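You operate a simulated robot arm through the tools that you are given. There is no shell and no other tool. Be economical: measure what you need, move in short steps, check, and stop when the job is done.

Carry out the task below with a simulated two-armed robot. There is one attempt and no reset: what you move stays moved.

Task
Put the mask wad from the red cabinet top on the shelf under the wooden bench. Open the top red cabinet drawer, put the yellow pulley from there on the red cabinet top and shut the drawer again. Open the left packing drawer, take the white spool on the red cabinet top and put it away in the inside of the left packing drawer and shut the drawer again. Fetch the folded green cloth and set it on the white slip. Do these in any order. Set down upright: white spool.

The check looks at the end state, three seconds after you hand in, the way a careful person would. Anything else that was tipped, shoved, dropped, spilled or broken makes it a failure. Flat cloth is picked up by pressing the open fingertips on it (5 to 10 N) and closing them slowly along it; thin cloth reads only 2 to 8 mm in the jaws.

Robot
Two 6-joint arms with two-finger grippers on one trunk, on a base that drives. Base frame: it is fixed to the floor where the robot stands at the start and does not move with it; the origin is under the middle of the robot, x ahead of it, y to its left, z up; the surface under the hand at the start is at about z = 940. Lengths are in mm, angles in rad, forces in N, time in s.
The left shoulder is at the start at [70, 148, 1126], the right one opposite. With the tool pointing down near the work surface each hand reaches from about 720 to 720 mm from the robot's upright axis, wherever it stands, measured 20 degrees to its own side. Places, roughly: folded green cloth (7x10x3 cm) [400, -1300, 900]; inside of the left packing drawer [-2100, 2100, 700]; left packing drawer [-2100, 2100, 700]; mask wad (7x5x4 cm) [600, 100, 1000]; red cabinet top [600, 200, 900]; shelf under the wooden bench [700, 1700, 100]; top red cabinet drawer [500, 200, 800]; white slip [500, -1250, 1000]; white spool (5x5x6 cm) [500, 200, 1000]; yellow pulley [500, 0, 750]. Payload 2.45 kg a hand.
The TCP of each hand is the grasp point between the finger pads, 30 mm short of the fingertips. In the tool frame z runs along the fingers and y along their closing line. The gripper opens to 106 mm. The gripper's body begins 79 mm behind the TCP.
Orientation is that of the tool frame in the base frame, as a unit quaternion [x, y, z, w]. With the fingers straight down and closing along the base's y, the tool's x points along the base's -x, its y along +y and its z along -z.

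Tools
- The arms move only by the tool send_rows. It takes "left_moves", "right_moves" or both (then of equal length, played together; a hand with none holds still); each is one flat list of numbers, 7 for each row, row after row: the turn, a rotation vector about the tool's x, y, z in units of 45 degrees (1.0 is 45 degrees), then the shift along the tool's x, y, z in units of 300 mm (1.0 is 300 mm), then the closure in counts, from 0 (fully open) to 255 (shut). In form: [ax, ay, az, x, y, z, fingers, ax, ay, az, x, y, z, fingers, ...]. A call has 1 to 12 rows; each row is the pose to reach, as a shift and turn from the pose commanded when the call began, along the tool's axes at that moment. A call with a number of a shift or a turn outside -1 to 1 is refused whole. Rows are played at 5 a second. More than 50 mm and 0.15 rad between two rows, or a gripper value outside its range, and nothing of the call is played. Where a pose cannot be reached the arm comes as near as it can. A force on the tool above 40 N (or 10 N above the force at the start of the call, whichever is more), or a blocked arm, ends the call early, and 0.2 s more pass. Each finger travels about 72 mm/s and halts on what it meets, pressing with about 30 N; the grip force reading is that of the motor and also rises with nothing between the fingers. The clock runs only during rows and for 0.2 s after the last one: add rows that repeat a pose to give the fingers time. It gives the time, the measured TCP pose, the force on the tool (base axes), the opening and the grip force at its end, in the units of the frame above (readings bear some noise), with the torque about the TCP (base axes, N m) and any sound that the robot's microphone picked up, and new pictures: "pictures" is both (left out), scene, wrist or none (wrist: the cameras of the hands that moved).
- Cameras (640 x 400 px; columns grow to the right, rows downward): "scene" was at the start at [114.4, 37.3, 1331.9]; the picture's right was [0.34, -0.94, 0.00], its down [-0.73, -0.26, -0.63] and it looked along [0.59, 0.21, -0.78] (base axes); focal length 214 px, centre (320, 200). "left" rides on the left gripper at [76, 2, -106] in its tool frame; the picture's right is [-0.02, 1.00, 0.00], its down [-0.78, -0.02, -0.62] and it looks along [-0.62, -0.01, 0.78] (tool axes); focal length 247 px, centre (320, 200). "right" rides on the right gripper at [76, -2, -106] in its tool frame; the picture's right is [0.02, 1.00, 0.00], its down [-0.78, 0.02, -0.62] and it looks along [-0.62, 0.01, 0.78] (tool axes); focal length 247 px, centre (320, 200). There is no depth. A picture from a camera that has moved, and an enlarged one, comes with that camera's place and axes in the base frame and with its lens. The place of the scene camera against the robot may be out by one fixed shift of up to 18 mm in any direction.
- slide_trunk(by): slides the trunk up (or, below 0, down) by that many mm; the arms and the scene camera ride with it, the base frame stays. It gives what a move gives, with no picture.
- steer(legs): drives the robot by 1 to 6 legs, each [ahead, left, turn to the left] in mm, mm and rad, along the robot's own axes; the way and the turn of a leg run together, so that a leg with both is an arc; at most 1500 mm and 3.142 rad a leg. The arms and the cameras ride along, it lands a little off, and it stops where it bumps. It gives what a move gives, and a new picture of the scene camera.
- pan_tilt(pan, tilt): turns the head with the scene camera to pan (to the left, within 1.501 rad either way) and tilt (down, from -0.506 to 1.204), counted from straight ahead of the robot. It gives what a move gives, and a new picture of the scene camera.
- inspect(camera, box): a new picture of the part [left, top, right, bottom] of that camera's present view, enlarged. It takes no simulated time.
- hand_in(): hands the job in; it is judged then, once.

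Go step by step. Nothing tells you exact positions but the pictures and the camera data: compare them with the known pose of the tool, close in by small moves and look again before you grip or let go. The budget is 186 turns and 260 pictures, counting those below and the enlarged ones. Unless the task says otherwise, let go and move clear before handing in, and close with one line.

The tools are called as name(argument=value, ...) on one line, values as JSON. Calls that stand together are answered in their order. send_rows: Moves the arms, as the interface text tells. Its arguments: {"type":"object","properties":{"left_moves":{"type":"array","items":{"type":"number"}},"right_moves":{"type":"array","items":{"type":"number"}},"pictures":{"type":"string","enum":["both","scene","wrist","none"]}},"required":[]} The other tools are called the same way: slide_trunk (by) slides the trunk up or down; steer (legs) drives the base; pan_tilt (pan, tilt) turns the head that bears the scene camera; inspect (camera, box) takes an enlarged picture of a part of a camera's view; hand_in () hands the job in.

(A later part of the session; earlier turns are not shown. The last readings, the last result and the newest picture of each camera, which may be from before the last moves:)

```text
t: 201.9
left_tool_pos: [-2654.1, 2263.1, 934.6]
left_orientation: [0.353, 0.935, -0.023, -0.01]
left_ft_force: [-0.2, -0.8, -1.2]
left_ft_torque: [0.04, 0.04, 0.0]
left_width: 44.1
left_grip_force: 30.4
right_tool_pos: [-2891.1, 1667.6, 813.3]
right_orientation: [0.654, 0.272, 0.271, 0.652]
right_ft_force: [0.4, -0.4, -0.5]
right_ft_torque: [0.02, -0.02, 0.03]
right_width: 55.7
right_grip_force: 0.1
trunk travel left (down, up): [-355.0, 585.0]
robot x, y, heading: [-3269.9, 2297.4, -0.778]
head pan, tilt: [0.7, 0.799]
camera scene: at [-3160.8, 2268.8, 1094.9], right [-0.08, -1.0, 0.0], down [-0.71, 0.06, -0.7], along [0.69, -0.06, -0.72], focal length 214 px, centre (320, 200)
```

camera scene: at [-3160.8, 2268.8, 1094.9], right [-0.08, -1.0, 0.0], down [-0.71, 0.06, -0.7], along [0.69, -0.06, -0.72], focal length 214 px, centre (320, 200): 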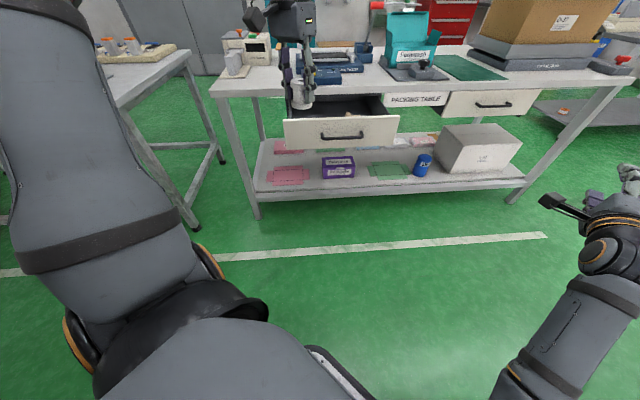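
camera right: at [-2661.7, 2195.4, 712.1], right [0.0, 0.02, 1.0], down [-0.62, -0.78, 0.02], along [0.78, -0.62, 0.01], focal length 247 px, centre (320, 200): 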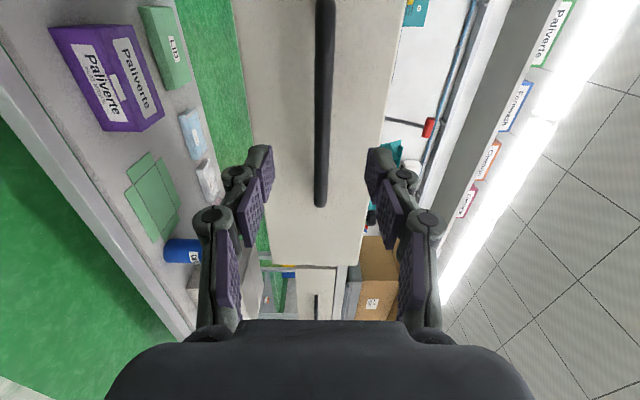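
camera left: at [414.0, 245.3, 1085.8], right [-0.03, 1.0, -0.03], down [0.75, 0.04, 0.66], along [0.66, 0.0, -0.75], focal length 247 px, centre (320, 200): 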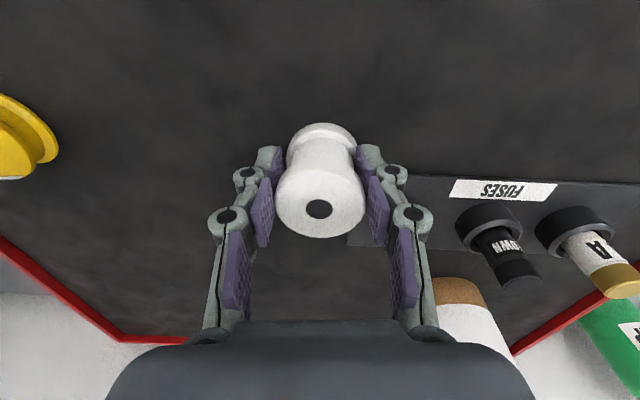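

steer(legs=[[325, 110, 0]])

inspect(camera="left", box=[0, 0, 640, 400])

pan_tilt(pan=0.75, tilt=0.9)

```text
t: 204.1
left_tool_pos: [-2345.3, 2111.1, 934.6]
left_orientation: [0.356, 0.934, -0.024, -0.01]
left_ft_force: [0.1, 0.3, -1.1]
left_ft_torque: [0.0, 0.03, 0.02]
left_width: 44.1
left_grip_force: 29.7
right_tool_pos: [-2586.4, 1516.0, 812.1]
right_orientation: [0.655, 0.27, 0.27, 0.652]
right_ft_force: [1.0, 0.3, 0.0]
right_ft_torque: [0.0, 0.02, 0.0]
right_width: 55.9
right_grip_force: 0.1
trunk travel left (down, up): [-355.0, 585.0]
robot x, y, heading: [-2966.0, 2148.2, -0.785]
head pan, tilt: [0.7, 0.799]
camera scene: at [-2853.4, 2117.6, 1094.8], right [-0.08, -1.0, 0.0], down [-0.72, 0.06, -0.7], along [0.69, -0.06, -0.72], focal length 214 px, centre (320, 200)
```

scene: 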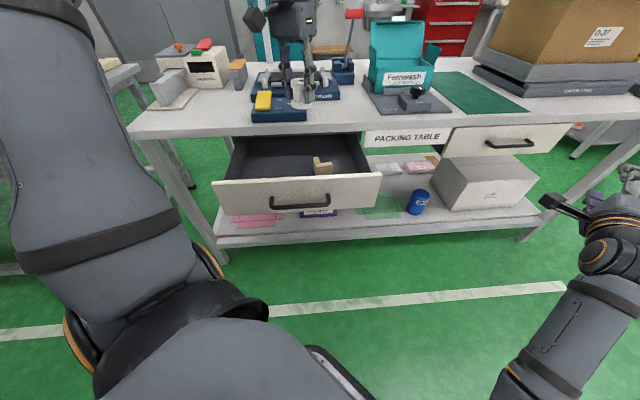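

```text
1.00 times, centred on (320, 200) of left (not enlarged: the box is as wide or as high as the picture)
camera zoom: at [-2397.0, 2166.1, 1041.2], right [0.68, 0.73, -0.05], down [0.6, -0.51, 0.62], along [0.43, -0.45, -0.78], focal length 247 px, centre (320, 200)
```

zoom: 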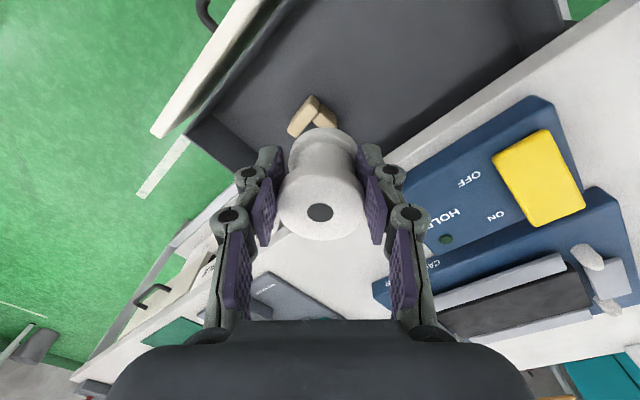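

```text
t: 204.8
left_tool_pos: [-2347.2, 2109.6, 934.0]
left_orientation: [0.355, 0.934, -0.024, -0.01]
left_ft_force: [1.0, 0.4, -0.3]
left_ft_torque: [-0.03, 0.01, 0.03]
left_width: 44.1
left_grip_force: 30.0
right_tool_pos: [-2586.0, 1516.7, 813.8]
right_orientation: [0.655, 0.271, 0.269, 0.652]
right_ft_force: [0.1, -0.4, 0.6]
right_ft_torque: [0.04, 0.01, 0.01]
right_width: 56.2
right_grip_force: 0.0
trunk travel left (down, up): [-355.0, 585.0]
robot x, y, heading: [-2959.4, 2148.4, -0.782]
head pan, tilt: [0.75, 0.901]
camera scene: at [-2859.0, 2122.1, 1087.0], right [-0.03, -1.0, 0.0], down [-0.78, 0.03, -0.62], along [0.62, -0.02, -0.78], focal length 214 px, centre (320, 200)
```

scene: 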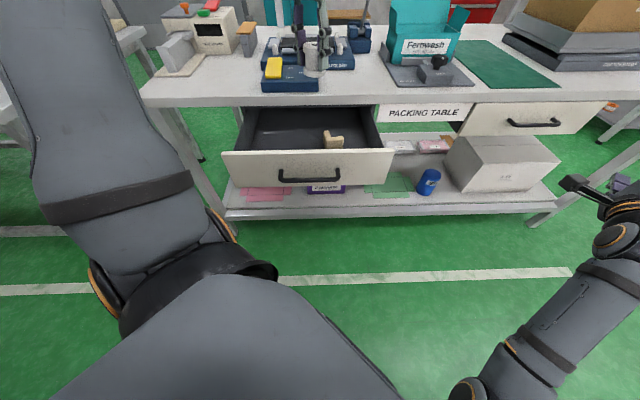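

The drawer holds a wooden block near (-2282, 2064). I'll shift to y≈2160, clear of it, and lower the spool.

steer(legs=[[-35, 35, 0]])

slide_trunk(by=-190)

inspect(camera="left", box=[0, 0, 640, 400])

inspect(camera="scene", box=[160, 0, 480, 200])

```text
t: 205.7
left_tool_pos: [-2345.7, 2161.3, 934.5]
left_orientation: [0.354, 0.935, -0.024, -0.01]
left_ft_force: [0.1, 0.4, -0.5]
left_ft_torque: [-0.03, 0.04, -0.03]
left_width: 44.2
left_grip_force: 30.3
right_tool_pos: [-2585.5, 1566.3, 815.4]
right_orientation: [0.654, 0.271, 0.27, 0.653]
right_ft_force: [-0.6, 0.2, 0.8]
right_ft_torque: [0.04, 0.03, -0.07]
right_width: 56.2
right_grip_force: 0.1
trunk travel left (down, up): [-355.0, 585.0]
robot x, y, heading: [-2965.7, 2198.4, -0.785]
head pan, tilt: [0.75, 0.901]
camera scene: at [-2859.1, 2173.3, 1087.1], right [-0.03, -1.0, 0.0], down [-0.78, 0.02, -0.62], along [0.62, -0.02, -0.78], focal length 214 px, centre (320, 200)
```

scene: 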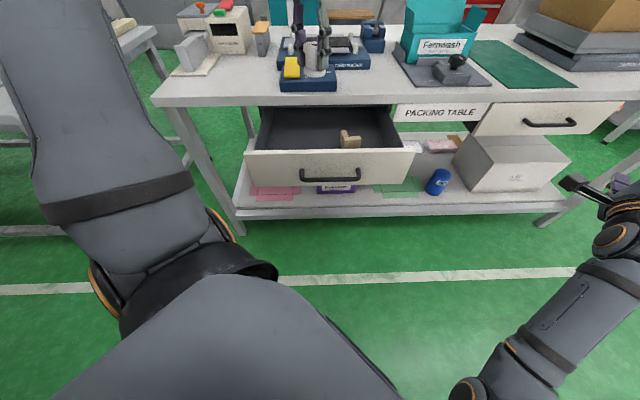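

```text
t: 207.8
left_tool_pos: [-2346.7, 2161.6, 745.3]
left_orientation: [0.354, 0.935, -0.023, -0.01]
left_ft_force: [1.0, 0.2, -1.1]
left_ft_torque: [-0.02, -0.01, 0.01]
left_width: 44.0
left_grip_force: 29.9
right_tool_pos: [-2585.4, 1566.6, 624.5]
right_orientation: [0.654, 0.271, 0.27, 0.652]
right_ft_force: [-0.1, -0.2, -0.2]
right_ft_torque: [0.01, 0.0, -0.01]
right_width: 55.9
right_grip_force: 0.0
trunk travel left (down, up): [-165.0, 775.0]
robot x, y, heading: [-2964.5, 2197.0, -0.783]
head pan, tilt: [0.75, 0.901]
```

```text
1.00 times, centred on (320, 200) of left (not enlarged: the box is as wide or as high as the picture)
camera zoom: at [-2397.9, 2216.3, 851.7], right [0.68, 0.73, -0.05], down [0.6, -0.51, 0.62], along [0.43, -0.45, -0.78], focal length 247 px, centre (320, 200)
```

zoom: 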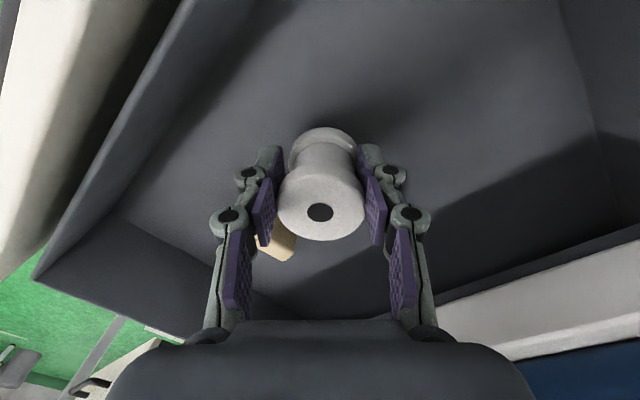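

```text
2.00 times, centred on (320, 100) of scene
camera zoom: at [-2859.2, 2171.9, 897.1], right [-0.03, -1.0, 0.0], down [-0.78, 0.03, -0.62], along [0.62, -0.02, -0.78], focal length 429 px, centre (320, 400)
```

zoom: 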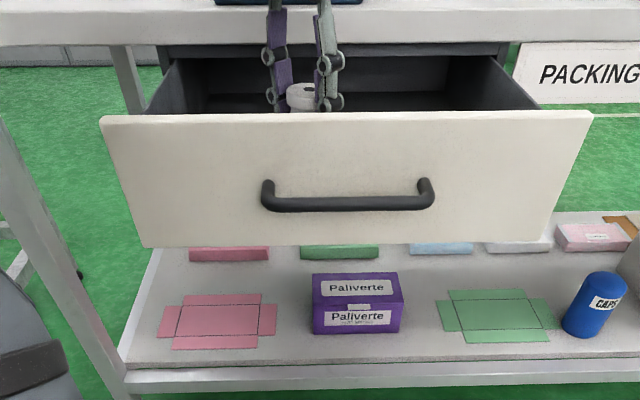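

slide_trunk(by=-22)

send_rows(left_moves=[0, 0, 0, 0, 0, 0.01, 200, 0, 0, 0, 0, 0, 0.02, 200, 0, 0, 0, 0, 0, 0.03, 200, 0, 0, 0, 0, 0, 0.04, 200, 0, 0, 0, 0, 0, 0.05, 200, 0, 0, 0, 0, 0, 0.06, 200, 0, 0, 0, 0, 0, 0.07, 200, 0, 0, 0, 0, 0, 0.08, 200], pictures="wrist")

```text
t: 208.5
left_tool_pos: [-2346.1, 2161.1, 723.7]
left_orientation: [0.355, 0.935, -0.023, -0.01]
left_ft_force: [0.2, 0.4, -0.7]
left_ft_torque: [-0.02, 0.0, 0.01]
left_width: 44.0
left_grip_force: 29.6
right_tool_pos: [-2585.9, 1566.6, 600.0]
right_orientation: [0.655, 0.271, 0.27, 0.652]
right_ft_force: [0.6, 0.5, -0.1]
right_ft_torque: [0.02, 0.02, -0.01]
right_width: 56.1
right_grip_force: 0.2
trunk travel left (down, up): [-143.0, 797.0]
robot x, y, heading: [-2962.4, 2200.3, -0.784]
head pan, tilt: [0.75, 0.901]
```

```text
t: 209.8
left_tool_pos: [-2346.8, 2165.9, 713.4]
left_orientation: [0.354, 0.935, -0.021, 0.0]
left_ft_force: [1.6, 1.5, 24.7]
left_ft_torque: [0.46, -0.35, 0.02]
left_width: 44.1
left_grip_force: 30.2
left hand out of reach, approached as far as the arm can: row 2, 3, 4, 5, 6
right_tool_pos: [-2588.0, 1566.9, 602.3]
right_orientation: [0.654, 0.271, 0.271, 0.653]
right_ft_force: [-0.3, 0.3, 0.1]
right_ft_torque: [0.04, -0.02, 0.03]
right_width: 56.0
right_grip_force: 0.1
trunk travel left (down, up): [-143.0, 797.0]
robot x, y, heading: [-2960.5, 2201.6, -0.785]
head pan, tilt: [0.75, 0.901]
stopped in row 6 (left hand): the force on the tool passed its limit at 44 N (the readings are from after the stop); the commanded pose is now the measured one
camera left: at [-2400.5, 2222.0, 817.8], right [0.68, 0.74, -0.04], down [0.59, -0.5, 0.63], along [0.45, -0.45, -0.77], focal length 247 px, centre (320, 200)
```

left: 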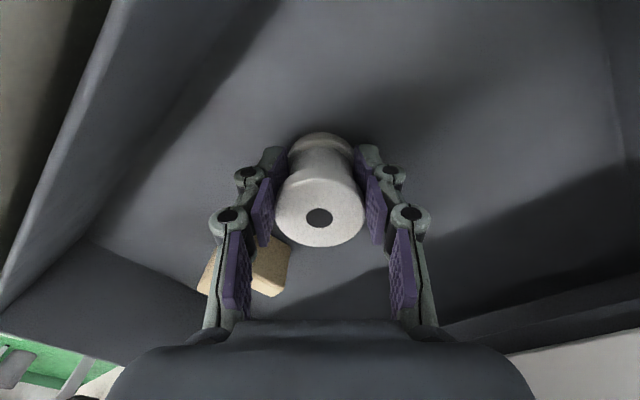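

The spool touched the drawer floor, at about z 670. Releasing gently.

send_rows(left_moves=[0, 0, 0, 0, 0, -0.004, 200, 0, 0, 0, 0, 0, -0.006, 140, 0, 0, 0, 0, 0, -0.006, 110, 0, 0, 0, 0, 0, -0.006, 80, 0, 0, 0, 0, 0, -0.006, 70, 0, 0, 0, 0, 0, -0.006, 70], pictures="wrist")

```text
t: 211.2
left_tool_pos: [-2346.0, 2165.2, 709.3]
left_orientation: [0.353, 0.935, -0.024, -0.005]
left_ft_force: [0.2, 0.6, 0.1]
left_ft_torque: [0.0, 0.03, 0.0]
left_width: 76.9
left_grip_force: 0.1
right_tool_pos: [-2586.9, 1566.6, 602.9]
right_orientation: [0.654, 0.271, 0.27, 0.652]
right_ft_force: [-0.9, 0.4, 0.4]
right_ft_torque: [0.0, 0.02, 0.0]
right_width: 56.1
right_grip_force: 0.0
trunk travel left (down, up): [-143.0, 797.0]
robot x, y, heading: [-2963.0, 2199.0, -0.783]
head pan, tilt: [0.75, 0.901]
camera left: at [-2398.7, 2222.2, 815.3], right [0.68, 0.73, -0.05], down [0.59, -0.51, 0.63], along [0.44, -0.45, -0.78], focal length 247 px, centre (320, 200)
```

left: 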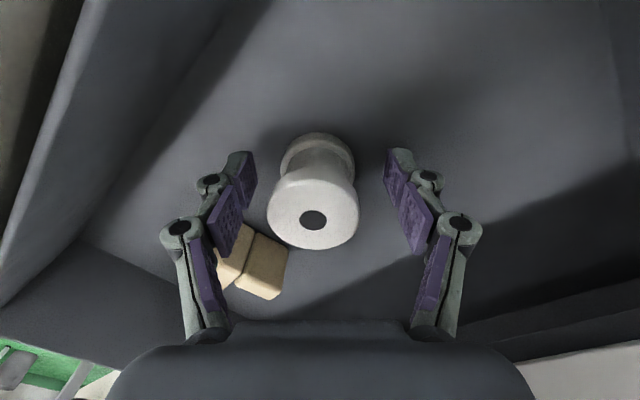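

The spool stands upright. I'll lift out, retrace back and square up for closing the drawer.

slide_trunk(by=250)

steer(legs=[[-290, -145, 0], [0, 0, 0.785]])

inspect(camera="right", box=[0, 0, 640, 400])

```text
t: 213.8
left_tool_pos: [-2346.8, 2166.0, 960.0]
left_orientation: [0.353, 0.935, -0.024, -0.005]
left_ft_force: [-0.1, 0.4, -0.2]
left_ft_torque: [0.0, 0.0, 0.01]
left_width: 76.9
left_grip_force: 0.1
right_tool_pos: [-2586.0, 1566.9, 851.2]
right_orientation: [0.654, 0.271, 0.271, 0.652]
right_ft_force: [-0.7, -0.1, 0.1]
right_ft_torque: [0.01, 0.0, -0.03]
right_width: 55.9
right_grip_force: 0.0
trunk travel left (down, up): [-393.0, 547.0]
robot x, y, heading: [-2964.6, 2198.0, -0.78]
head pan, tilt: [0.75, 0.901]
```

```text
t: 218.0
left_tool_pos: [-2813.2, 2714.7, 959.1]
left_orientation: [-0.032, 0.999, -0.023, 0.005]
left_ft_force: [0.4, 0.4, -0.1]
left_ft_torque: [-0.01, 0.0, 0.0]
left_width: 76.8
left_grip_force: 0.1
right_tool_pos: [-2558.5, 2120.2, 851.5]
right_orientation: [0.501, 0.501, 0.499, 0.499]
right_ft_force: [0.6, 0.1, 0.0]
right_ft_torque: [-0.02, -0.03, 0.02]
right_width: 56.2
right_grip_force: 0.1
trunk travel left (down, up): [-393.0, 547.0]
robot x, y, heading: [-3271.4, 2298.3, 0.002]
head pan, tilt: [0.75, 0.901]
camera scene: at [-3174.3, 2363.3, 1125.0], right [0.69, -0.73, 0.0], down [-0.57, -0.54, -0.62], along [0.45, 0.43, -0.78], focal length 214 px, centre (320, 200)
```

scene: 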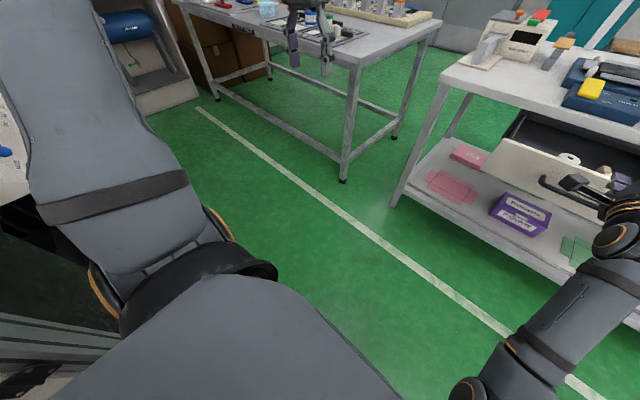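

```text
1.00 times, centred on (320, 200) of right (not enlarged: the box is as wide or as high as the picture)
camera zoom: at [-2663.6, 2196.2, 850.0], right [0.0, 0.02, 1.0], down [-0.62, -0.78, 0.02], along [0.78, -0.62, 0.01], focal length 247 px, centre (320, 200)
```

zoom: 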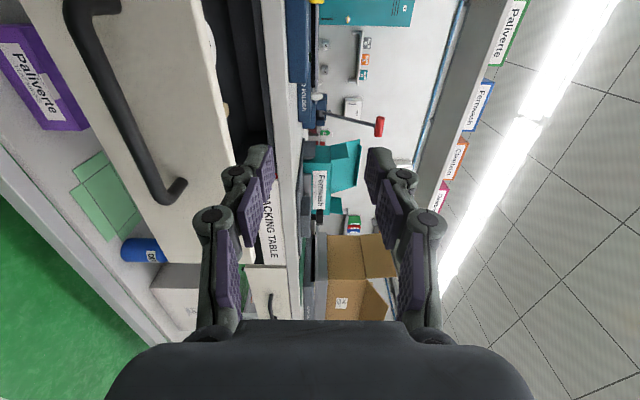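

slide_trunk(by=-138)

send_rows(right_moves=[0, 0, 0, 0, 0, 0, 200, 0, 0, 0, 0, 0, 0, 255, 0, 0, 0, 0, 0, 0, 255], pictures="wrist")

```text
t: 219.7
left_tool_pos: [-2814.6, 2712.6, 822.1]
left_orientation: [-0.033, 0.999, -0.023, 0.005]
left_ft_force: [0.2, -0.8, -0.1]
left_ft_torque: [0.01, -0.03, 0.0]
left_width: 76.8
left_grip_force: 0.2
right_tool_pos: [-2558.0, 2120.0, 712.7]
right_orientation: [0.501, 0.501, 0.499, 0.499]
right_ft_force: [0.7, 0.7, -0.3]
right_ft_torque: [0.03, 0.03, -0.02]
right_width: 56.1
right_grip_force: 0.0
trunk travel left (down, up): [-255.0, 685.0]
robot x, y, heading: [-3270.8, 2300.5, 0.001]
head pan, tilt: [0.75, 0.901]
```

```text
t: 220.5
left_tool_pos: [-2814.0, 2713.9, 822.1]
left_orientation: [-0.032, 0.999, -0.023, 0.005]
left_ft_force: [-0.8, -0.2, 0.2]
left_ft_torque: [-0.02, 0.01, 0.0]
left_width: 76.7
left_grip_force: 0.1
right_tool_pos: [-2558.8, 2118.8, 714.1]
right_orientation: [0.501, 0.501, 0.499, 0.499]
right_ft_force: [-0.2, 0.5, 0.1]
right_ft_torque: [0.03, 0.04, 0.01]
right_width: 0.0
right_grip_force: 28.9
trunk travel left (down, up): [-255.0, 685.0]
robot x, y, heading: [-3271.8, 2298.0, 0.001]
head pan, tilt: [0.75, 0.901]
camera right: at [-2663.5, 2196.0, 711.9], right [0.0, 0.02, 1.0], down [-0.62, -0.78, 0.02], along [0.78, -0.62, 0.01], focal length 247 px, centre (320, 200)
```

right: 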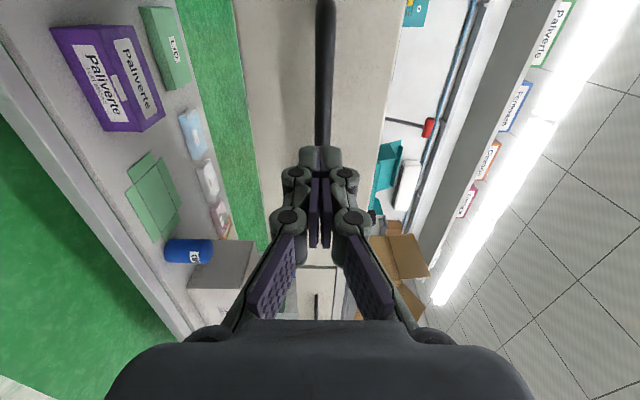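

steer(legs=[[40, 0, 0], [40, 0, 0], [40, 0, 0], [40, 0, 0], [40, 0, 0], [20, 0, 0]])

pan_tilt(pan=0.0, tilt=0.8)

```text
t: 223.7
left_tool_pos: [-2592.1, 2714.2, 819.6]
left_orientation: [-0.032, 0.999, -0.023, 0.004]
left_ft_force: [-0.4, -0.4, -0.8]
left_ft_torque: [-0.01, 0.03, 0.0]
left_width: 77.0
left_grip_force: 0.1
right_tool_pos: [-2339.6, 2120.7, 712.2]
right_orientation: [0.501, 0.502, 0.498, 0.499]
right_ft_force: [0.3, 0.0, 0.2]
right_ft_torque: [0.01, -0.04, 0.02]
right_width: 0.0
right_grip_force: 28.2
trunk travel left (down, up): [-255.0, 685.0]
robot x, y, heading: [-3056.2, 2303.9, 0.003]
head pan, tilt: [0.75, 0.901]
camera scene: at [-2953.8, 2364.0, 986.9], right [0.68, -0.73, 0.0], down [-0.57, -0.54, -0.62], along [0.45, 0.43, -0.78], focal length 214 px, centre (320, 200)
```

scene: 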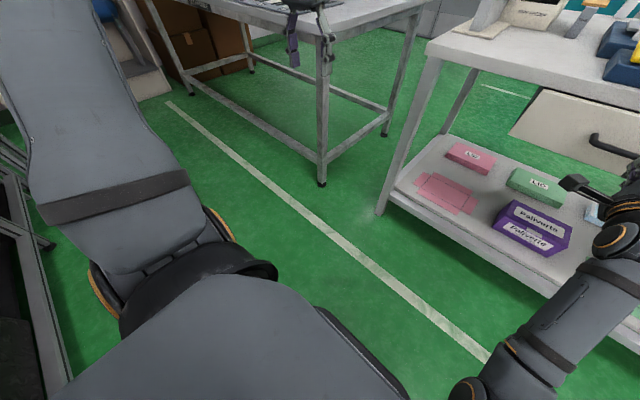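

```text
t: 224.8
left_tool_pos: [-2593.4, 2714.7, 821.3]
left_orientation: [-0.032, 0.999, -0.023, 0.005]
left_ft_force: [-0.5, 0.2, 0.3]
left_ft_torque: [-0.02, -0.04, 0.04]
left_width: 76.8
left_grip_force: 0.1
right_tool_pos: [-2338.9, 2121.1, 712.9]
right_orientation: [0.501, 0.501, 0.499, 0.499]
right_ft_force: [-0.3, 0.5, 0.0]
right_ft_torque: [-0.01, 0.02, 0.0]
right_width: 0.1
right_grip_force: 28.0
trunk travel left (down, up): [-255.0, 685.0]
robot x, y, heading: [-3051.7, 2303.9, 0.006]
head pan, tilt: [0.0, 0.799]
camera scene: at [-2929.1, 2312.6, 994.9], right [0.0, -1.0, 0.0], down [-0.72, 0.0, -0.7], along [0.7, 0.0, -0.72], focal length 214 px, centre (320, 200)
```

scene: 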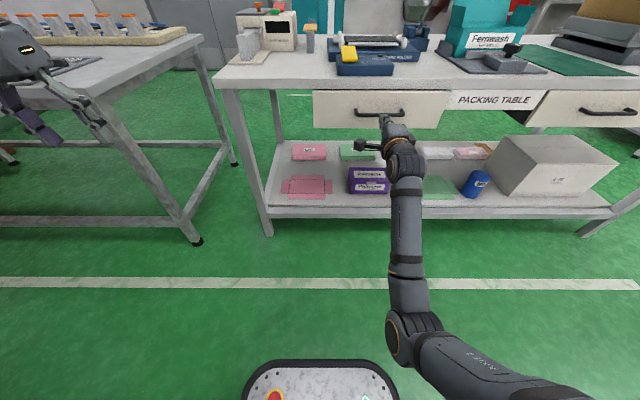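

steer(legs=[[15, 0, 0], [10, 0, 0], [10, 0, 0], [10, 0, 0]])

inspect(camera="right", box=[0, 0, 640, 400])

```text
t: 226.0
left_tool_pos: [-2570.2, 2714.2, 822.2]
left_orientation: [-0.031, 0.999, -0.023, 0.006]
left_ft_force: [0.3, -0.5, -0.2]
left_ft_torque: [-0.03, 0.03, 0.0]
left_width: 76.8
left_grip_force: 0.1
right_tool_pos: [-2318.3, 2120.5, 715.5]
right_orientation: [0.5, 0.5, 0.5, 0.5]
right_ft_force: [-9.7, 1.0, 0.9]
right_ft_torque: [-0.1, -0.03, 0.14]
right_width: 0.2
right_grip_force: 29.1
trunk travel left (down, up): [-255.0, 685.0]
robot x, y, heading: [-3030.4, 2300.4, 0.006]
head pan, tilt: [0.0, 0.799]
stopped in leg 2: the force on the tool passed its limit at 70 N (the readings are from after the stop); the commanded pose is now the measured one
camera scene: at [-2907.1, 2312.8, 995.1], right [0.0, -1.0, 0.0], down [-0.72, 0.0, -0.7], along [0.7, 0.0, -0.72], focal length 214 px, centre (320, 200)
```

scene: 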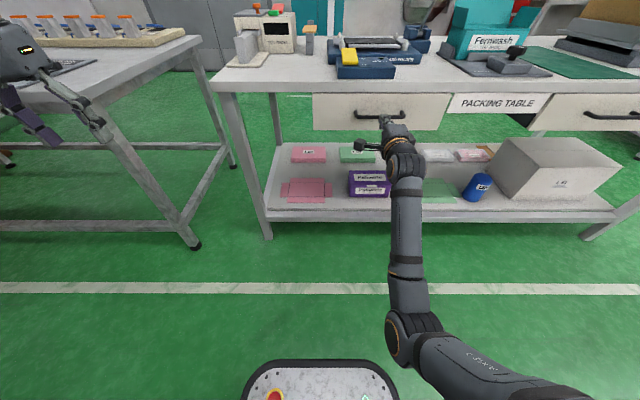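

```text
1.00 times, centred on (320, 200) of right (not enlarged: the box is as wide or as high as the picture)
camera zoom: at [-2423.4, 2196.5, 713.8], right [0.0, 0.02, 1.0], down [-0.62, -0.78, 0.02], along [0.78, -0.62, 0.01], focal length 247 px, centre (320, 200)
```

zoom: 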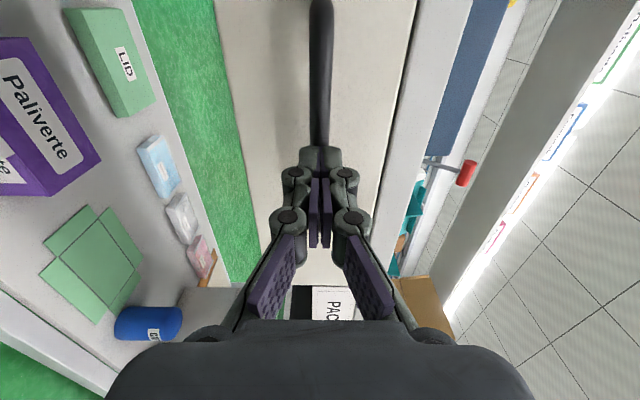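

inspect(camera="scene", box=[290, 60, 640, 180])

```text
1.83 times, centred on (465, 120) of scene
camera zoom: at [-2907.1, 2312.8, 995.1], right [0.0, -1.0, 0.0], down [-0.72, 0.0, -0.7], along [0.7, 0.0, -0.72], focal length 392 px, centre (55, 346)
```

zoom: 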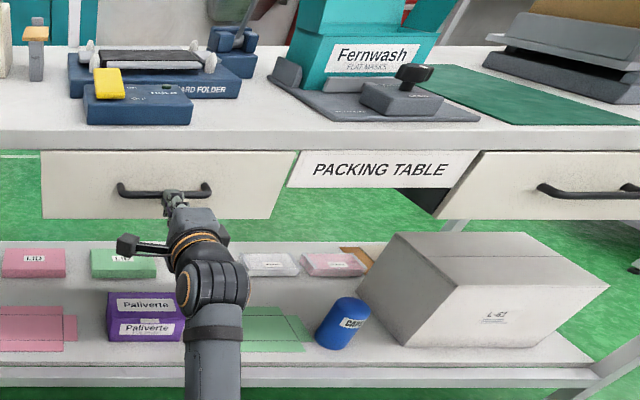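

Both packing drawers sit flush, so it is closed. I'll raise up, back off and retrace the route to the cloth area.

steer(legs=[[-45, 0, 0]])

slide_trunk(by=400)

slide_trunk(by=150)

steer(legs=[[280, 0, 0], [0, 0, -1.57], [1450, 0, 0]])

```text
t: 226.9
left_tool_pos: [-2616.0, 2713.7, 822.6]
left_orientation: [-0.032, 0.999, -0.024, 0.005]
left_ft_force: [0.5, 0.7, 0.6]
left_ft_torque: [-0.03, -0.03, -0.01]
left_width: 76.8
left_grip_force: 0.0
right_tool_pos: [-2361.9, 2119.8, 714.4]
right_orientation: [0.5, 0.501, 0.5, 0.5]
right_ft_force: [-0.1, -0.5, -0.4]
right_ft_torque: [0.01, 0.02, 0.01]
right_width: 0.0
right_grip_force: 29.0
trunk travel left (down, up): [-255.0, 685.0]
robot x, y, heading: [-3073.5, 2303.1, 0.003]
head pan, tilt: [0.0, 0.799]
camera scene: at [-2951.7, 2312.4, 995.1], right [0.0, -1.0, 0.0], down [-0.72, 0.0, -0.7], along [0.7, 0.0, -0.72], focal length 214 px, centre (320, 200)
```

scene: 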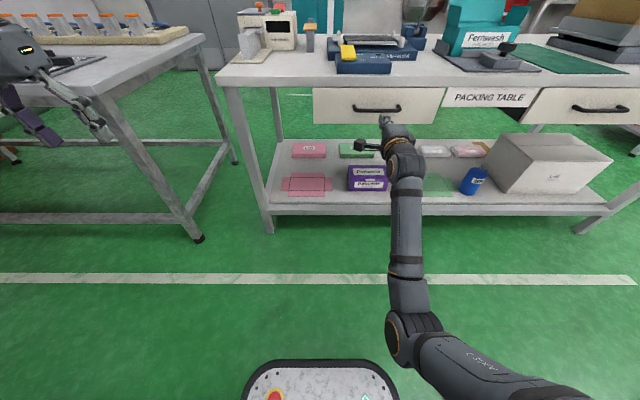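

```text
t: 230.7
left_tool_pos: [-2615.2, 2714.6, 1220.9]
left_orientation: [-0.032, 0.999, -0.024, 0.005]
left_ft_force: [0.0, 1.0, 0.0]
left_ft_torque: [-0.02, -0.03, 0.03]
left_width: 77.1
left_grip_force: 0.0
right_tool_pos: [-2362.9, 2120.8, 1114.2]
right_orientation: [0.501, 0.501, 0.499, 0.499]
right_ft_force: [0.9, 0.6, 0.0]
right_ft_torque: [0.01, -0.02, 0.01]
right_width: 0.0
right_grip_force: 28.9
trunk travel left (down, up): [-655.0, 285.0]
robot x, y, heading: [-3071.9, 2299.9, 0.005]
head pan, tilt: [0.0, 0.799]
```

```text
t: 232.5
left_tool_pos: [-2615.1, 2714.2, 1370.7]
left_orientation: [-0.031, 0.999, -0.023, 0.005]
left_ft_force: [-0.1, 0.2, 0.7]
left_ft_torque: [-0.02, -0.02, 0.02]
left_width: 76.8
left_grip_force: 0.0
right_tool_pos: [-2362.1, 2121.1, 1263.9]
right_orientation: [0.501, 0.5, 0.5, 0.498]
right_ft_force: [0.4, 0.3, -0.5]
right_ft_torque: [-0.01, 0.03, 0.04]
right_width: 0.2
right_grip_force: 28.7
trunk travel left (down, up): [-805.0, 135.0]
robot x, y, heading: [-3076.7, 2300.3, 0.005]
head pan, tilt: [0.0, 0.799]
```

```text
t: 245.0
left_tool_pos: [-2391.3, 409.2, 1371.7]
left_orientation: [0.687, 0.726, -0.021, -0.013]
left_ft_force: [1.0, 0.2, 0.1]
left_ft_torque: [-0.03, -0.01, -0.02]
left_width: 76.6
left_grip_force: 0.1
right_tool_pos: [-2987.4, 161.9, 1264.3]
right_orientation: [0.708, -0.003, -0.003, 0.706]
right_ft_force: [0.3, -0.6, 0.1]
right_ft_torque: [0.01, 0.02, -0.02]
right_width: 0.1
right_grip_force: 28.7
trunk travel left (down, up): [-805.0, 135.0]
robot x, y, heading: [-2801.7, 868.6, -1.58]
head pan, tilt: [0.0, 0.799]
camera scene: at [-2808.6, 753.0, 1545.0], right [-1.0, 0.01, 0.0], down [0.0, 0.72, -0.7], along [0.0, -0.7, -0.72], focal length 214 px, centre (320, 200)
```

scene: 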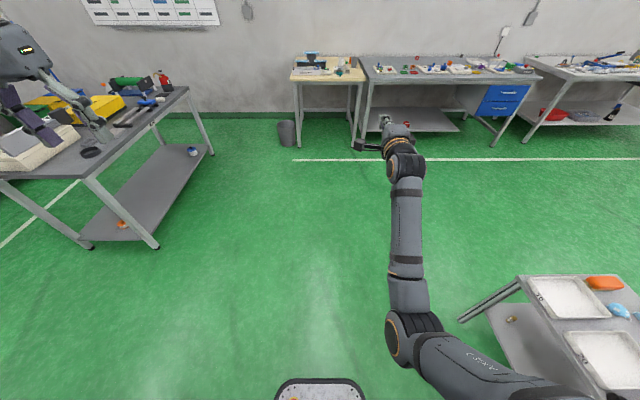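

steer(legs=[[495, 0, 0], [0, 0, -1.56], [-1450, 0, 0], [-900, 0, 0]])

```text
t: 262.9
left_tool_pos: [-892.0, -6.7, 1371.2]
left_orientation: [0.999, 0.047, -0.006, -0.023]
left_ft_force: [0.1, 0.3, -0.8]
left_ft_torque: [0.0, 0.0, 0.01]
left_width: 76.7
left_grip_force: 0.0
right_tool_pos: [-1162.3, 578.7, 1263.6]
right_orientation: [0.508, -0.493, -0.491, 0.507]
right_ft_force: [0.0, 0.4, -0.1]
right_ft_torque: [-0.02, 0.01, -0.05]
right_width: 0.1
right_grip_force: 28.8
trunk travel left (down, up): [-805.0, 135.0]
robot x, y, heading: [-445.1, 422.0, -3.11]
head pan, tilt: [0.0, 0.799]
camera scene: at [-583.9, 427.5, 1544.8], right [-0.03, 1.0, 0.0], down [0.72, 0.02, -0.7], along [-0.7, -0.02, -0.72], focal length 214 px, centre (320, 200)
```

scene: 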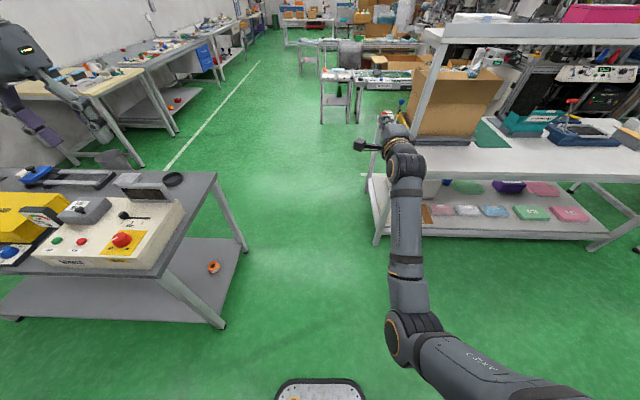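

steer(legs=[[0, 0, 3.11], [0, -1200, 0]])

pan_tilt(pan=-0.35, tilt=0.75)

```text
t: 276.2
left_tool_pos: [0.4, -363.7, 1371.6]
left_orientation: [-0.022, 0.999, -0.023, 0.005]
left_ft_force: [-0.7, -0.1, 0.5]
left_ft_torque: [0.0, 0.02, -0.02]
left_width: 76.7
left_grip_force: 0.0
right_tool_pos: [241.0, -963.3, 1264.4]
right_orientation: [0.506, 0.496, 0.494, 0.504]
right_ft_force: [-0.6, 0.4, 0.4]
right_ft_torque: [-0.02, 0.03, -0.02]
right_width: 0.0
right_grip_force: 28.9
trunk travel left (down, up): [-805.0, 135.0]
robot x, y, heading: [-466.5, -772.4, -0.019]
head pan, tilt: [0.0, 0.799]
camera scene: at [-343.9, -759.1, 1544.9], right [-0.02, -1.0, 0.0], down [-0.72, 0.01, -0.7], along [0.7, -0.01, -0.72], focal length 214 px, centre (320, 200)
```

scene: 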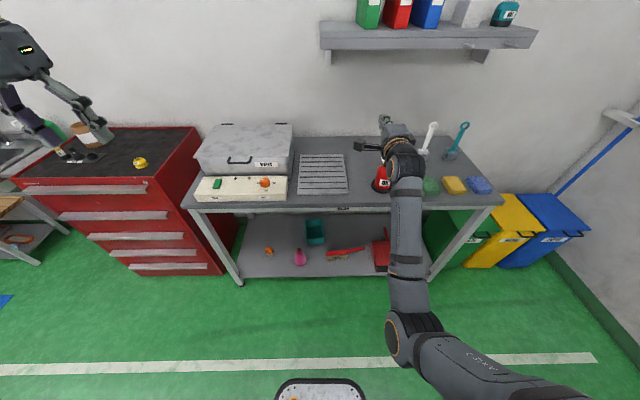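

```text
t: 277.0
left_tool_pos: [0.1, -364.2, 1371.2]
left_orientation: [-0.022, 0.999, -0.023, 0.005]
left_ft_force: [0.7, 0.7, -0.6]
left_ft_torque: [0.0, 0.02, 0.02]
left_width: 76.7
left_grip_force: 0.1
right_tool_pos: [240.1, -964.0, 1264.0]
right_orientation: [0.506, 0.495, 0.494, 0.504]
right_ft_force: [0.5, 0.7, 0.5]
right_ft_torque: [-0.02, -0.02, 0.02]
right_width: 0.1
right_grip_force: 28.9
trunk travel left (down, up): [-805.0, 135.0]
robot x, y, heading: [-464.5, -768.6, -0.016]
head pan, tilt: [-0.351, 0.75]
camera scene: at [-347.3, -788.4, 1548.9], right [-0.36, -0.93, 0.0], down [-0.64, 0.24, -0.73], along [0.68, -0.26, -0.68], focal length 214 px, centre (320, 200)
```

scene: 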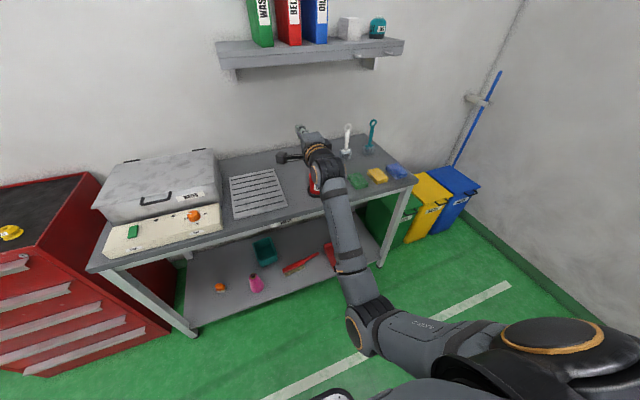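

The green cloth is near (345–400, -1270), beside yellow and blue ones. I'll turn the right hand back to tool-down.

send_rows(right_moves=[0, 0, -0.17, 0, 0, 0, 255, 0, 0, -0.34, 0, 0, 0, 200, 0, 0, -0.5, 0, 0, 0, 150, 0, 0, -0.67, 0, 0, 0, 100, 0, 0, -0.84, 0, 0, 0, 50, 0, 0, -1.0, 0, 0, 0, 0], pictures="none")

send_rows(right_moves=[0, 0, -0.17, 0, 0, 0, 0, 0, 0, -0.34, 0, 0, 0, 0, 0, 0, -0.5, 0, 0, 0, 0, 0, 0, -0.67, 0, 0, 0, 0, 0, 0, -0.84, 0, 0, 0, 0, 0, 0, -1.0, 0, 0, 0, 0], pictures="none")

send_rows(right_moves=[0, 0.17, 0, 0, 0, 0, 0, 0, 0.34, 0, 0, 0, 0, 0, 0, 0.5, 0, 0, 0, 0, 0, 0, 0.67, 0, 0, 0, 0, 0, 0, 0.84, 0, 0, 0, 0, 0, 0, 1.0, 0, 0, 0, 0, 0], pictures="none")

send_rows(right_moves=[0, 0.17, 0, 0, 0, 0, 0, 0, 0.34, 0, 0, 0, 0, 0, 0, 0.5, 0, 0, 0, 0, 0, 0, 0.67, 0, 0, 0, 0, 0, 0, 0.84, 0, 0, 0, 0, 0, 0, 1.0, 0, 0, 0, 0, 0], pictures="both")

```text
t: 278.4
left_tool_pos: [0.8, -365.1, 1370.8]
left_orientation: [-0.022, 0.999, -0.023, 0.005]
left_ft_force: [1.0, 0.3, -0.8]
left_ft_torque: [-0.01, 0.03, -0.02]
left_width: 76.9
left_grip_force: 0.0
right_tool_pos: [239.8, -963.8, 1264.5]
right_orientation: [0.277, 0.652, 0.263, 0.656]
right_ft_force: [-1.2, -0.4, 0.5]
right_ft_torque: [0.0, 0.03, 0.03]
right_width: 105.9
right_grip_force: 0.0
trunk travel left (down, up): [-805.0, 135.0]
robot x, y, heading: [-468.3, -768.8, -0.018]
head pan, tilt: [-0.351, 0.75]
```

```text
t: 279.8
left_tool_pos: [0.6, -364.6, 1371.7]
left_orientation: [-0.021, 0.999, -0.023, 0.005]
left_ft_force: [-0.3, -0.2, -0.8]
left_ft_torque: [0.03, -0.03, 0.03]
left_width: 76.7
left_grip_force: 0.2
right_tool_pos: [241.1, -963.1, 1263.8]
right_orientation: [0.006, 0.708, -0.008, 0.706]
right_ft_force: [-0.6, 0.6, -0.7]
right_ft_torque: [-0.02, 0.0, -0.02]
right_width: 106.2
right_grip_force: 0.1
trunk travel left (down, up): [-805.0, 135.0]
robot x, y, heading: [-465.7, -770.6, -0.018]
head pan, tilt: [-0.351, 0.75]
```

```text
t: 281.2
left_tool_pos: [0.9, -365.3, 1370.4]
left_orientation: [-0.022, 0.999, -0.024, 0.005]
left_ft_force: [0.0, -0.3, -0.2]
left_ft_torque: [0.0, 0.02, 0.03]
left_width: 76.7
left_grip_force: 0.0
right_tool_pos: [241.9, -964.0, 1263.0]
right_orientation: [0.009, 0.925, -0.004, 0.38]
right_ft_force: [0.9, 0.1, 0.2]
right_ft_torque: [0.01, 0.01, 0.0]
right_width: 106.0
right_grip_force: 0.1
trunk travel left (down, up): [-805.0, 135.0]
robot x, y, heading: [-470.1, -766.8, -0.016]
head pan, tilt: [-0.351, 0.75]
```

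```text
t: 282.6
left_tool_pos: [-0.4, -363.9, 1372.8]
left_orientation: [-0.022, 0.999, -0.023, 0.005]
left_ft_force: [-0.9, -0.2, 0.2]
left_ft_torque: [-0.02, 0.05, 0.0]
left_width: 76.7
left_grip_force: 0.1
right_tool_pos: [205.8, -966.3, 1254.9]
right_orientation: [0.009, 1.0, 0.001, 0.003]
right_ft_force: [-0.7, -0.5, -0.6]
right_ft_torque: [-0.03, 0.0, 0.03]
right_width: 105.8
right_grip_force: 0.1
right hand out of reach, approached as far as the arm can: row 5, 6
trunk travel left (down, up): [-805.0, 135.0]
robot x, y, heading: [-470.4, -769.3, -0.02]
head pan, tilt: [-0.351, 0.75]
camera scene: at [-347.5, -788.7, 1548.9], right [-0.36, -0.93, 0.0], down [-0.64, 0.25, -0.73], along [0.68, -0.26, -0.68], focal length 214 px, centre (320, 200)
camera right: at [130.5, -966.4, 1360.7], right [0.0, 1.0, 0.0], down [0.78, 0.0, 0.63], along [0.63, 0.0, -0.78], focal length 247 px, centre (320, 200)
```

scene: 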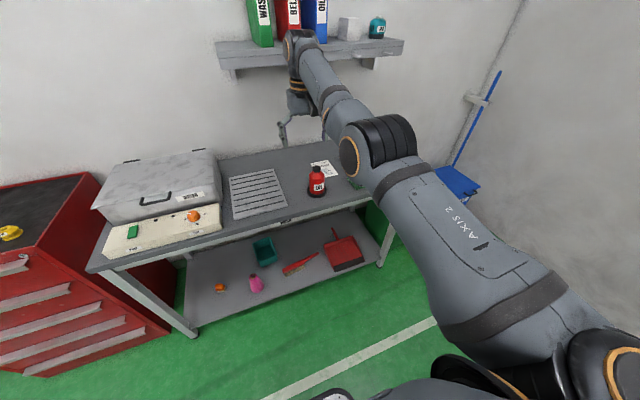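
right: 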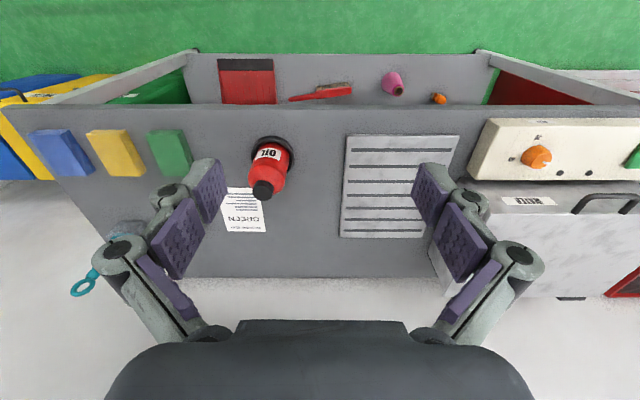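

The white slip is near (534, -1152), behind the red oil bottle. The green cloth is near (375, -1273), close to the yellow one. Moving over the cloth for a closer view.

steer(legs=[[160, -305, 0.02]])

slide_trunk(by=-150)

inspect(camera="right", box=[0, 0, 640, 400])

```text
t: 284.9
left_tool_pos: [148.3, -662.3, 1371.3]
left_orientation: [-0.033, 0.999, -0.024, 0.007]
left_ft_force: [-0.6, 0.7, 0.1]
left_ft_torque: [-0.03, -0.01, -0.01]
left_width: 76.7
left_grip_force: 0.1
right_tool_pos: [369.4, -1256.9, 1256.2]
right_orientation: [-0.002, 1.0, -0.001, 0.004]
right_ft_force: [0.0, -0.6, -0.5]
right_ft_torque: [-0.03, -0.01, -0.01]
right_width: 105.9
right_grip_force: 0.2
trunk travel left (down, up): [-805.0, 135.0]
robot x, y, heading: [-308.5, -1078.3, 0.007]
head pan, tilt: [-0.351, 0.75]
camera scene: at [-189.3, -1092.1, 1549.1], right [-0.34, -0.94, 0.0], down [-0.64, 0.23, -0.73], along [0.69, -0.25, -0.68], focal length 214 px, centre (320, 200)
```

scene: 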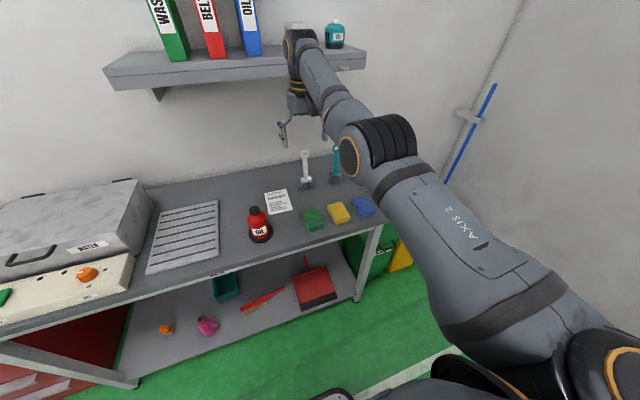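

```text
t: 286.6
left_tool_pos: [148.8, -663.5, 1221.0]
left_orientation: [-0.033, 0.999, -0.023, 0.005]
left_ft_force: [-0.3, 0.8, -0.1]
left_ft_torque: [0.01, -0.01, -0.03]
left_width: 77.0
left_grip_force: 0.1
right_tool_pos: [369.9, -1258.8, 1106.6]
right_orientation: [-0.002, 1.0, 0.0, 0.003]
right_ft_force: [0.3, -0.2, 0.0]
right_ft_torque: [0.04, 0.02, 0.0]
right_width: 106.0
right_grip_force: 0.1
trunk travel left (down, up): [-655.0, 285.0]
robot x, y, heading: [-305.8, -1076.9, 0.006]
head pan, tilt: [-0.351, 0.75]
```

```text
1.00 times, centred on (320, 200) of right (not enlarged: the box is as wide or as high as the picture)
camera zoom: at [293.5, -1261.9, 1210.7], right [-0.02, 1.0, 0.0], down [0.78, 0.02, 0.63], along [0.63, 0.02, -0.78], focal length 247 px, centre (320, 200)
```

zoom: 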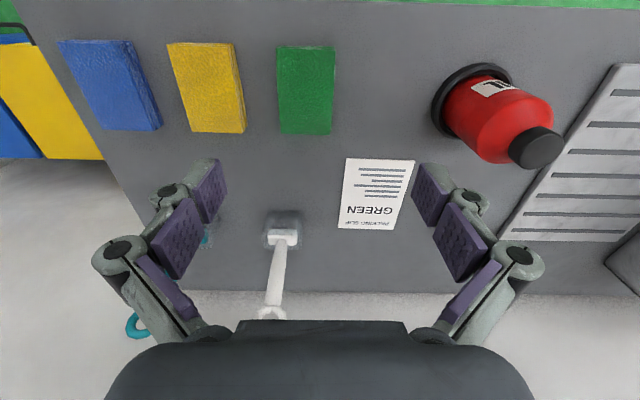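

The cloth is about 70 mm wide in y, centred at (376, -1275), with a ~36 mm gap to the yellow one. Bench z is ≈886, and the slip reads "GREEN" with its centre at (545, -1158). I'll align and descend.

send_rows(right_moves=[0, 0, 0, -0.02, -0.027, 0, 20, 0, 0, 0, -0.02, -0.053, 0, 32, 0, 0, 0, -0.02, -0.053, 0, 32], pictures="none")

slide_trunk(by=-140)

inspect(camera="right", box=[0, 0, 640, 400])

```text
t: 287.4
left_tool_pos: [149.7, -663.5, 1220.3]
left_orientation: [-0.033, 0.999, -0.023, 0.005]
left_ft_force: [0.5, -0.4, -0.1]
left_ft_torque: [-0.02, -0.02, 0.02]
left_width: 77.1
left_grip_force: 0.1
right_tool_pos: [369.8, -1275.4, 1104.3]
right_orientation: [-0.002, 1.0, 0.0, 0.004]
right_ft_force: [-1.1, -0.6, 0.1]
right_ft_torque: [0.0, -0.02, -0.01]
right_width: 92.7
right_grip_force: 0.1
right hand out of reach, approached as far as the arm can: row 1, 2, 3
trunk travel left (down, up): [-655.0, 285.0]
robot x, y, heading: [-308.7, -1077.6, 0.006]
head pan, tilt: [-0.351, 0.75]
```

```text
t: 289.1
left_tool_pos: [149.5, -664.0, 1082.8]
left_orientation: [-0.033, 0.999, -0.023, 0.004]
left_ft_force: [0.3, 0.0, -0.1]
left_ft_torque: [0.01, 0.01, 0.0]
left_width: 76.7
left_grip_force: 0.0
right_tool_pos: [371.0, -1275.2, 964.6]
right_orientation: [-0.001, 1.0, -0.001, 0.003]
right_ft_force: [0.3, 0.1, -0.8]
right_ft_torque: [0.01, 0.01, 0.02]
right_width: 92.8
right_grip_force: 0.1
trunk travel left (down, up): [-515.0, 425.0]
robot x, y, heading: [-309.6, -1075.1, 0.005]
head pan, tilt: [-0.351, 0.75]
```

```text
1.00 times, centred on (320, 200) of right (not enlarged: the box is as wide or as high as the picture)
camera zoom: at [294.3, -1278.2, 1069.5], right [-0.02, 1.0, 0.0], down [0.78, 0.02, 0.63], along [0.63, 0.02, -0.78], focal length 247 px, centre (320, 200)
```

zoom: 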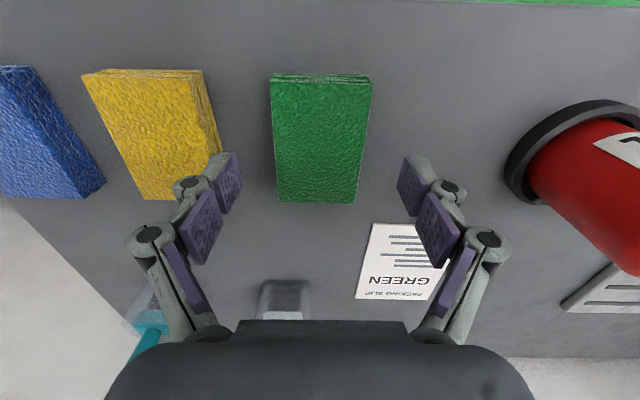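

steer(legs=[[9, 0, 0]])

slide_trunk(by=-42)

inspect(camera="right", box=[0, 0, 640, 400])

```text
t: 289.8
left_tool_pos: [156.5, -663.3, 1082.4]
left_orientation: [-0.032, 0.999, -0.023, 0.006]
left_ft_force: [-0.2, 0.0, -0.3]
left_ft_torque: [0.0, -0.01, -0.01]
left_width: 77.2
left_grip_force: 0.0
right_tool_pos: [377.3, -1276.7, 965.0]
right_orientation: [-0.002, 1.0, 0.0, 0.004]
right_ft_force: [-0.3, -0.9, 0.2]
right_ft_torque: [0.04, -0.01, 0.01]
right_width: 92.9
right_grip_force: 0.1
trunk travel left (down, up): [-515.0, 425.0]
robot x, y, heading: [-298.2, -1076.3, 0.007]
head pan, tilt: [-0.351, 0.75]
camera scene: at [-180.6, -1094.6, 1259.2], right [-0.34, -0.94, 0.0], down [-0.64, 0.23, -0.73], along [0.69, -0.25, -0.68], focal length 214 px, centre (320, 200)
```

scene: 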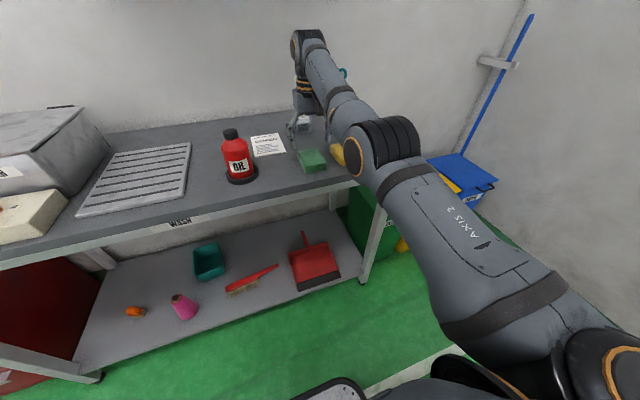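

```text
t: 290.7
left_tool_pos: [158.0, -663.8, 1040.7]
left_orientation: [-0.033, 0.999, -0.024, 0.005]
left_ft_force: [1.0, 0.2, 0.2]
left_ft_torque: [-0.06, 0.01, 0.03]
left_width: 76.8
left_grip_force: 0.0
right_tool_pos: [378.4, -1275.8, 923.0]
right_orientation: [-0.002, 1.0, 0.0, 0.004]
right_ft_force: [-0.2, 0.7, -0.2]
right_ft_torque: [-0.01, -0.04, 0.01]
right_width: 92.8
right_grip_force: 0.0
trunk travel left (down, up): [-473.0, 467.0]
robot x, y, heading: [-302.1, -1078.1, 0.005]
head pan, tilt: [-0.351, 0.75]
```

```text
1.00 times, centred on (320, 200) of right (not enlarged: the box is as wide or as high as the picture)
camera zoom: at [302.9, -1278.2, 1027.8], right [-0.02, 1.0, 0.0], down [0.78, 0.02, 0.63], along [0.63, 0.02, -0.78], focal length 247 px, centre (320, 200)
```

zoom: 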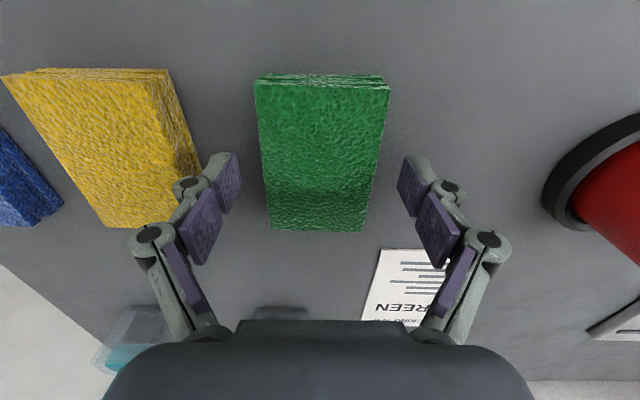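

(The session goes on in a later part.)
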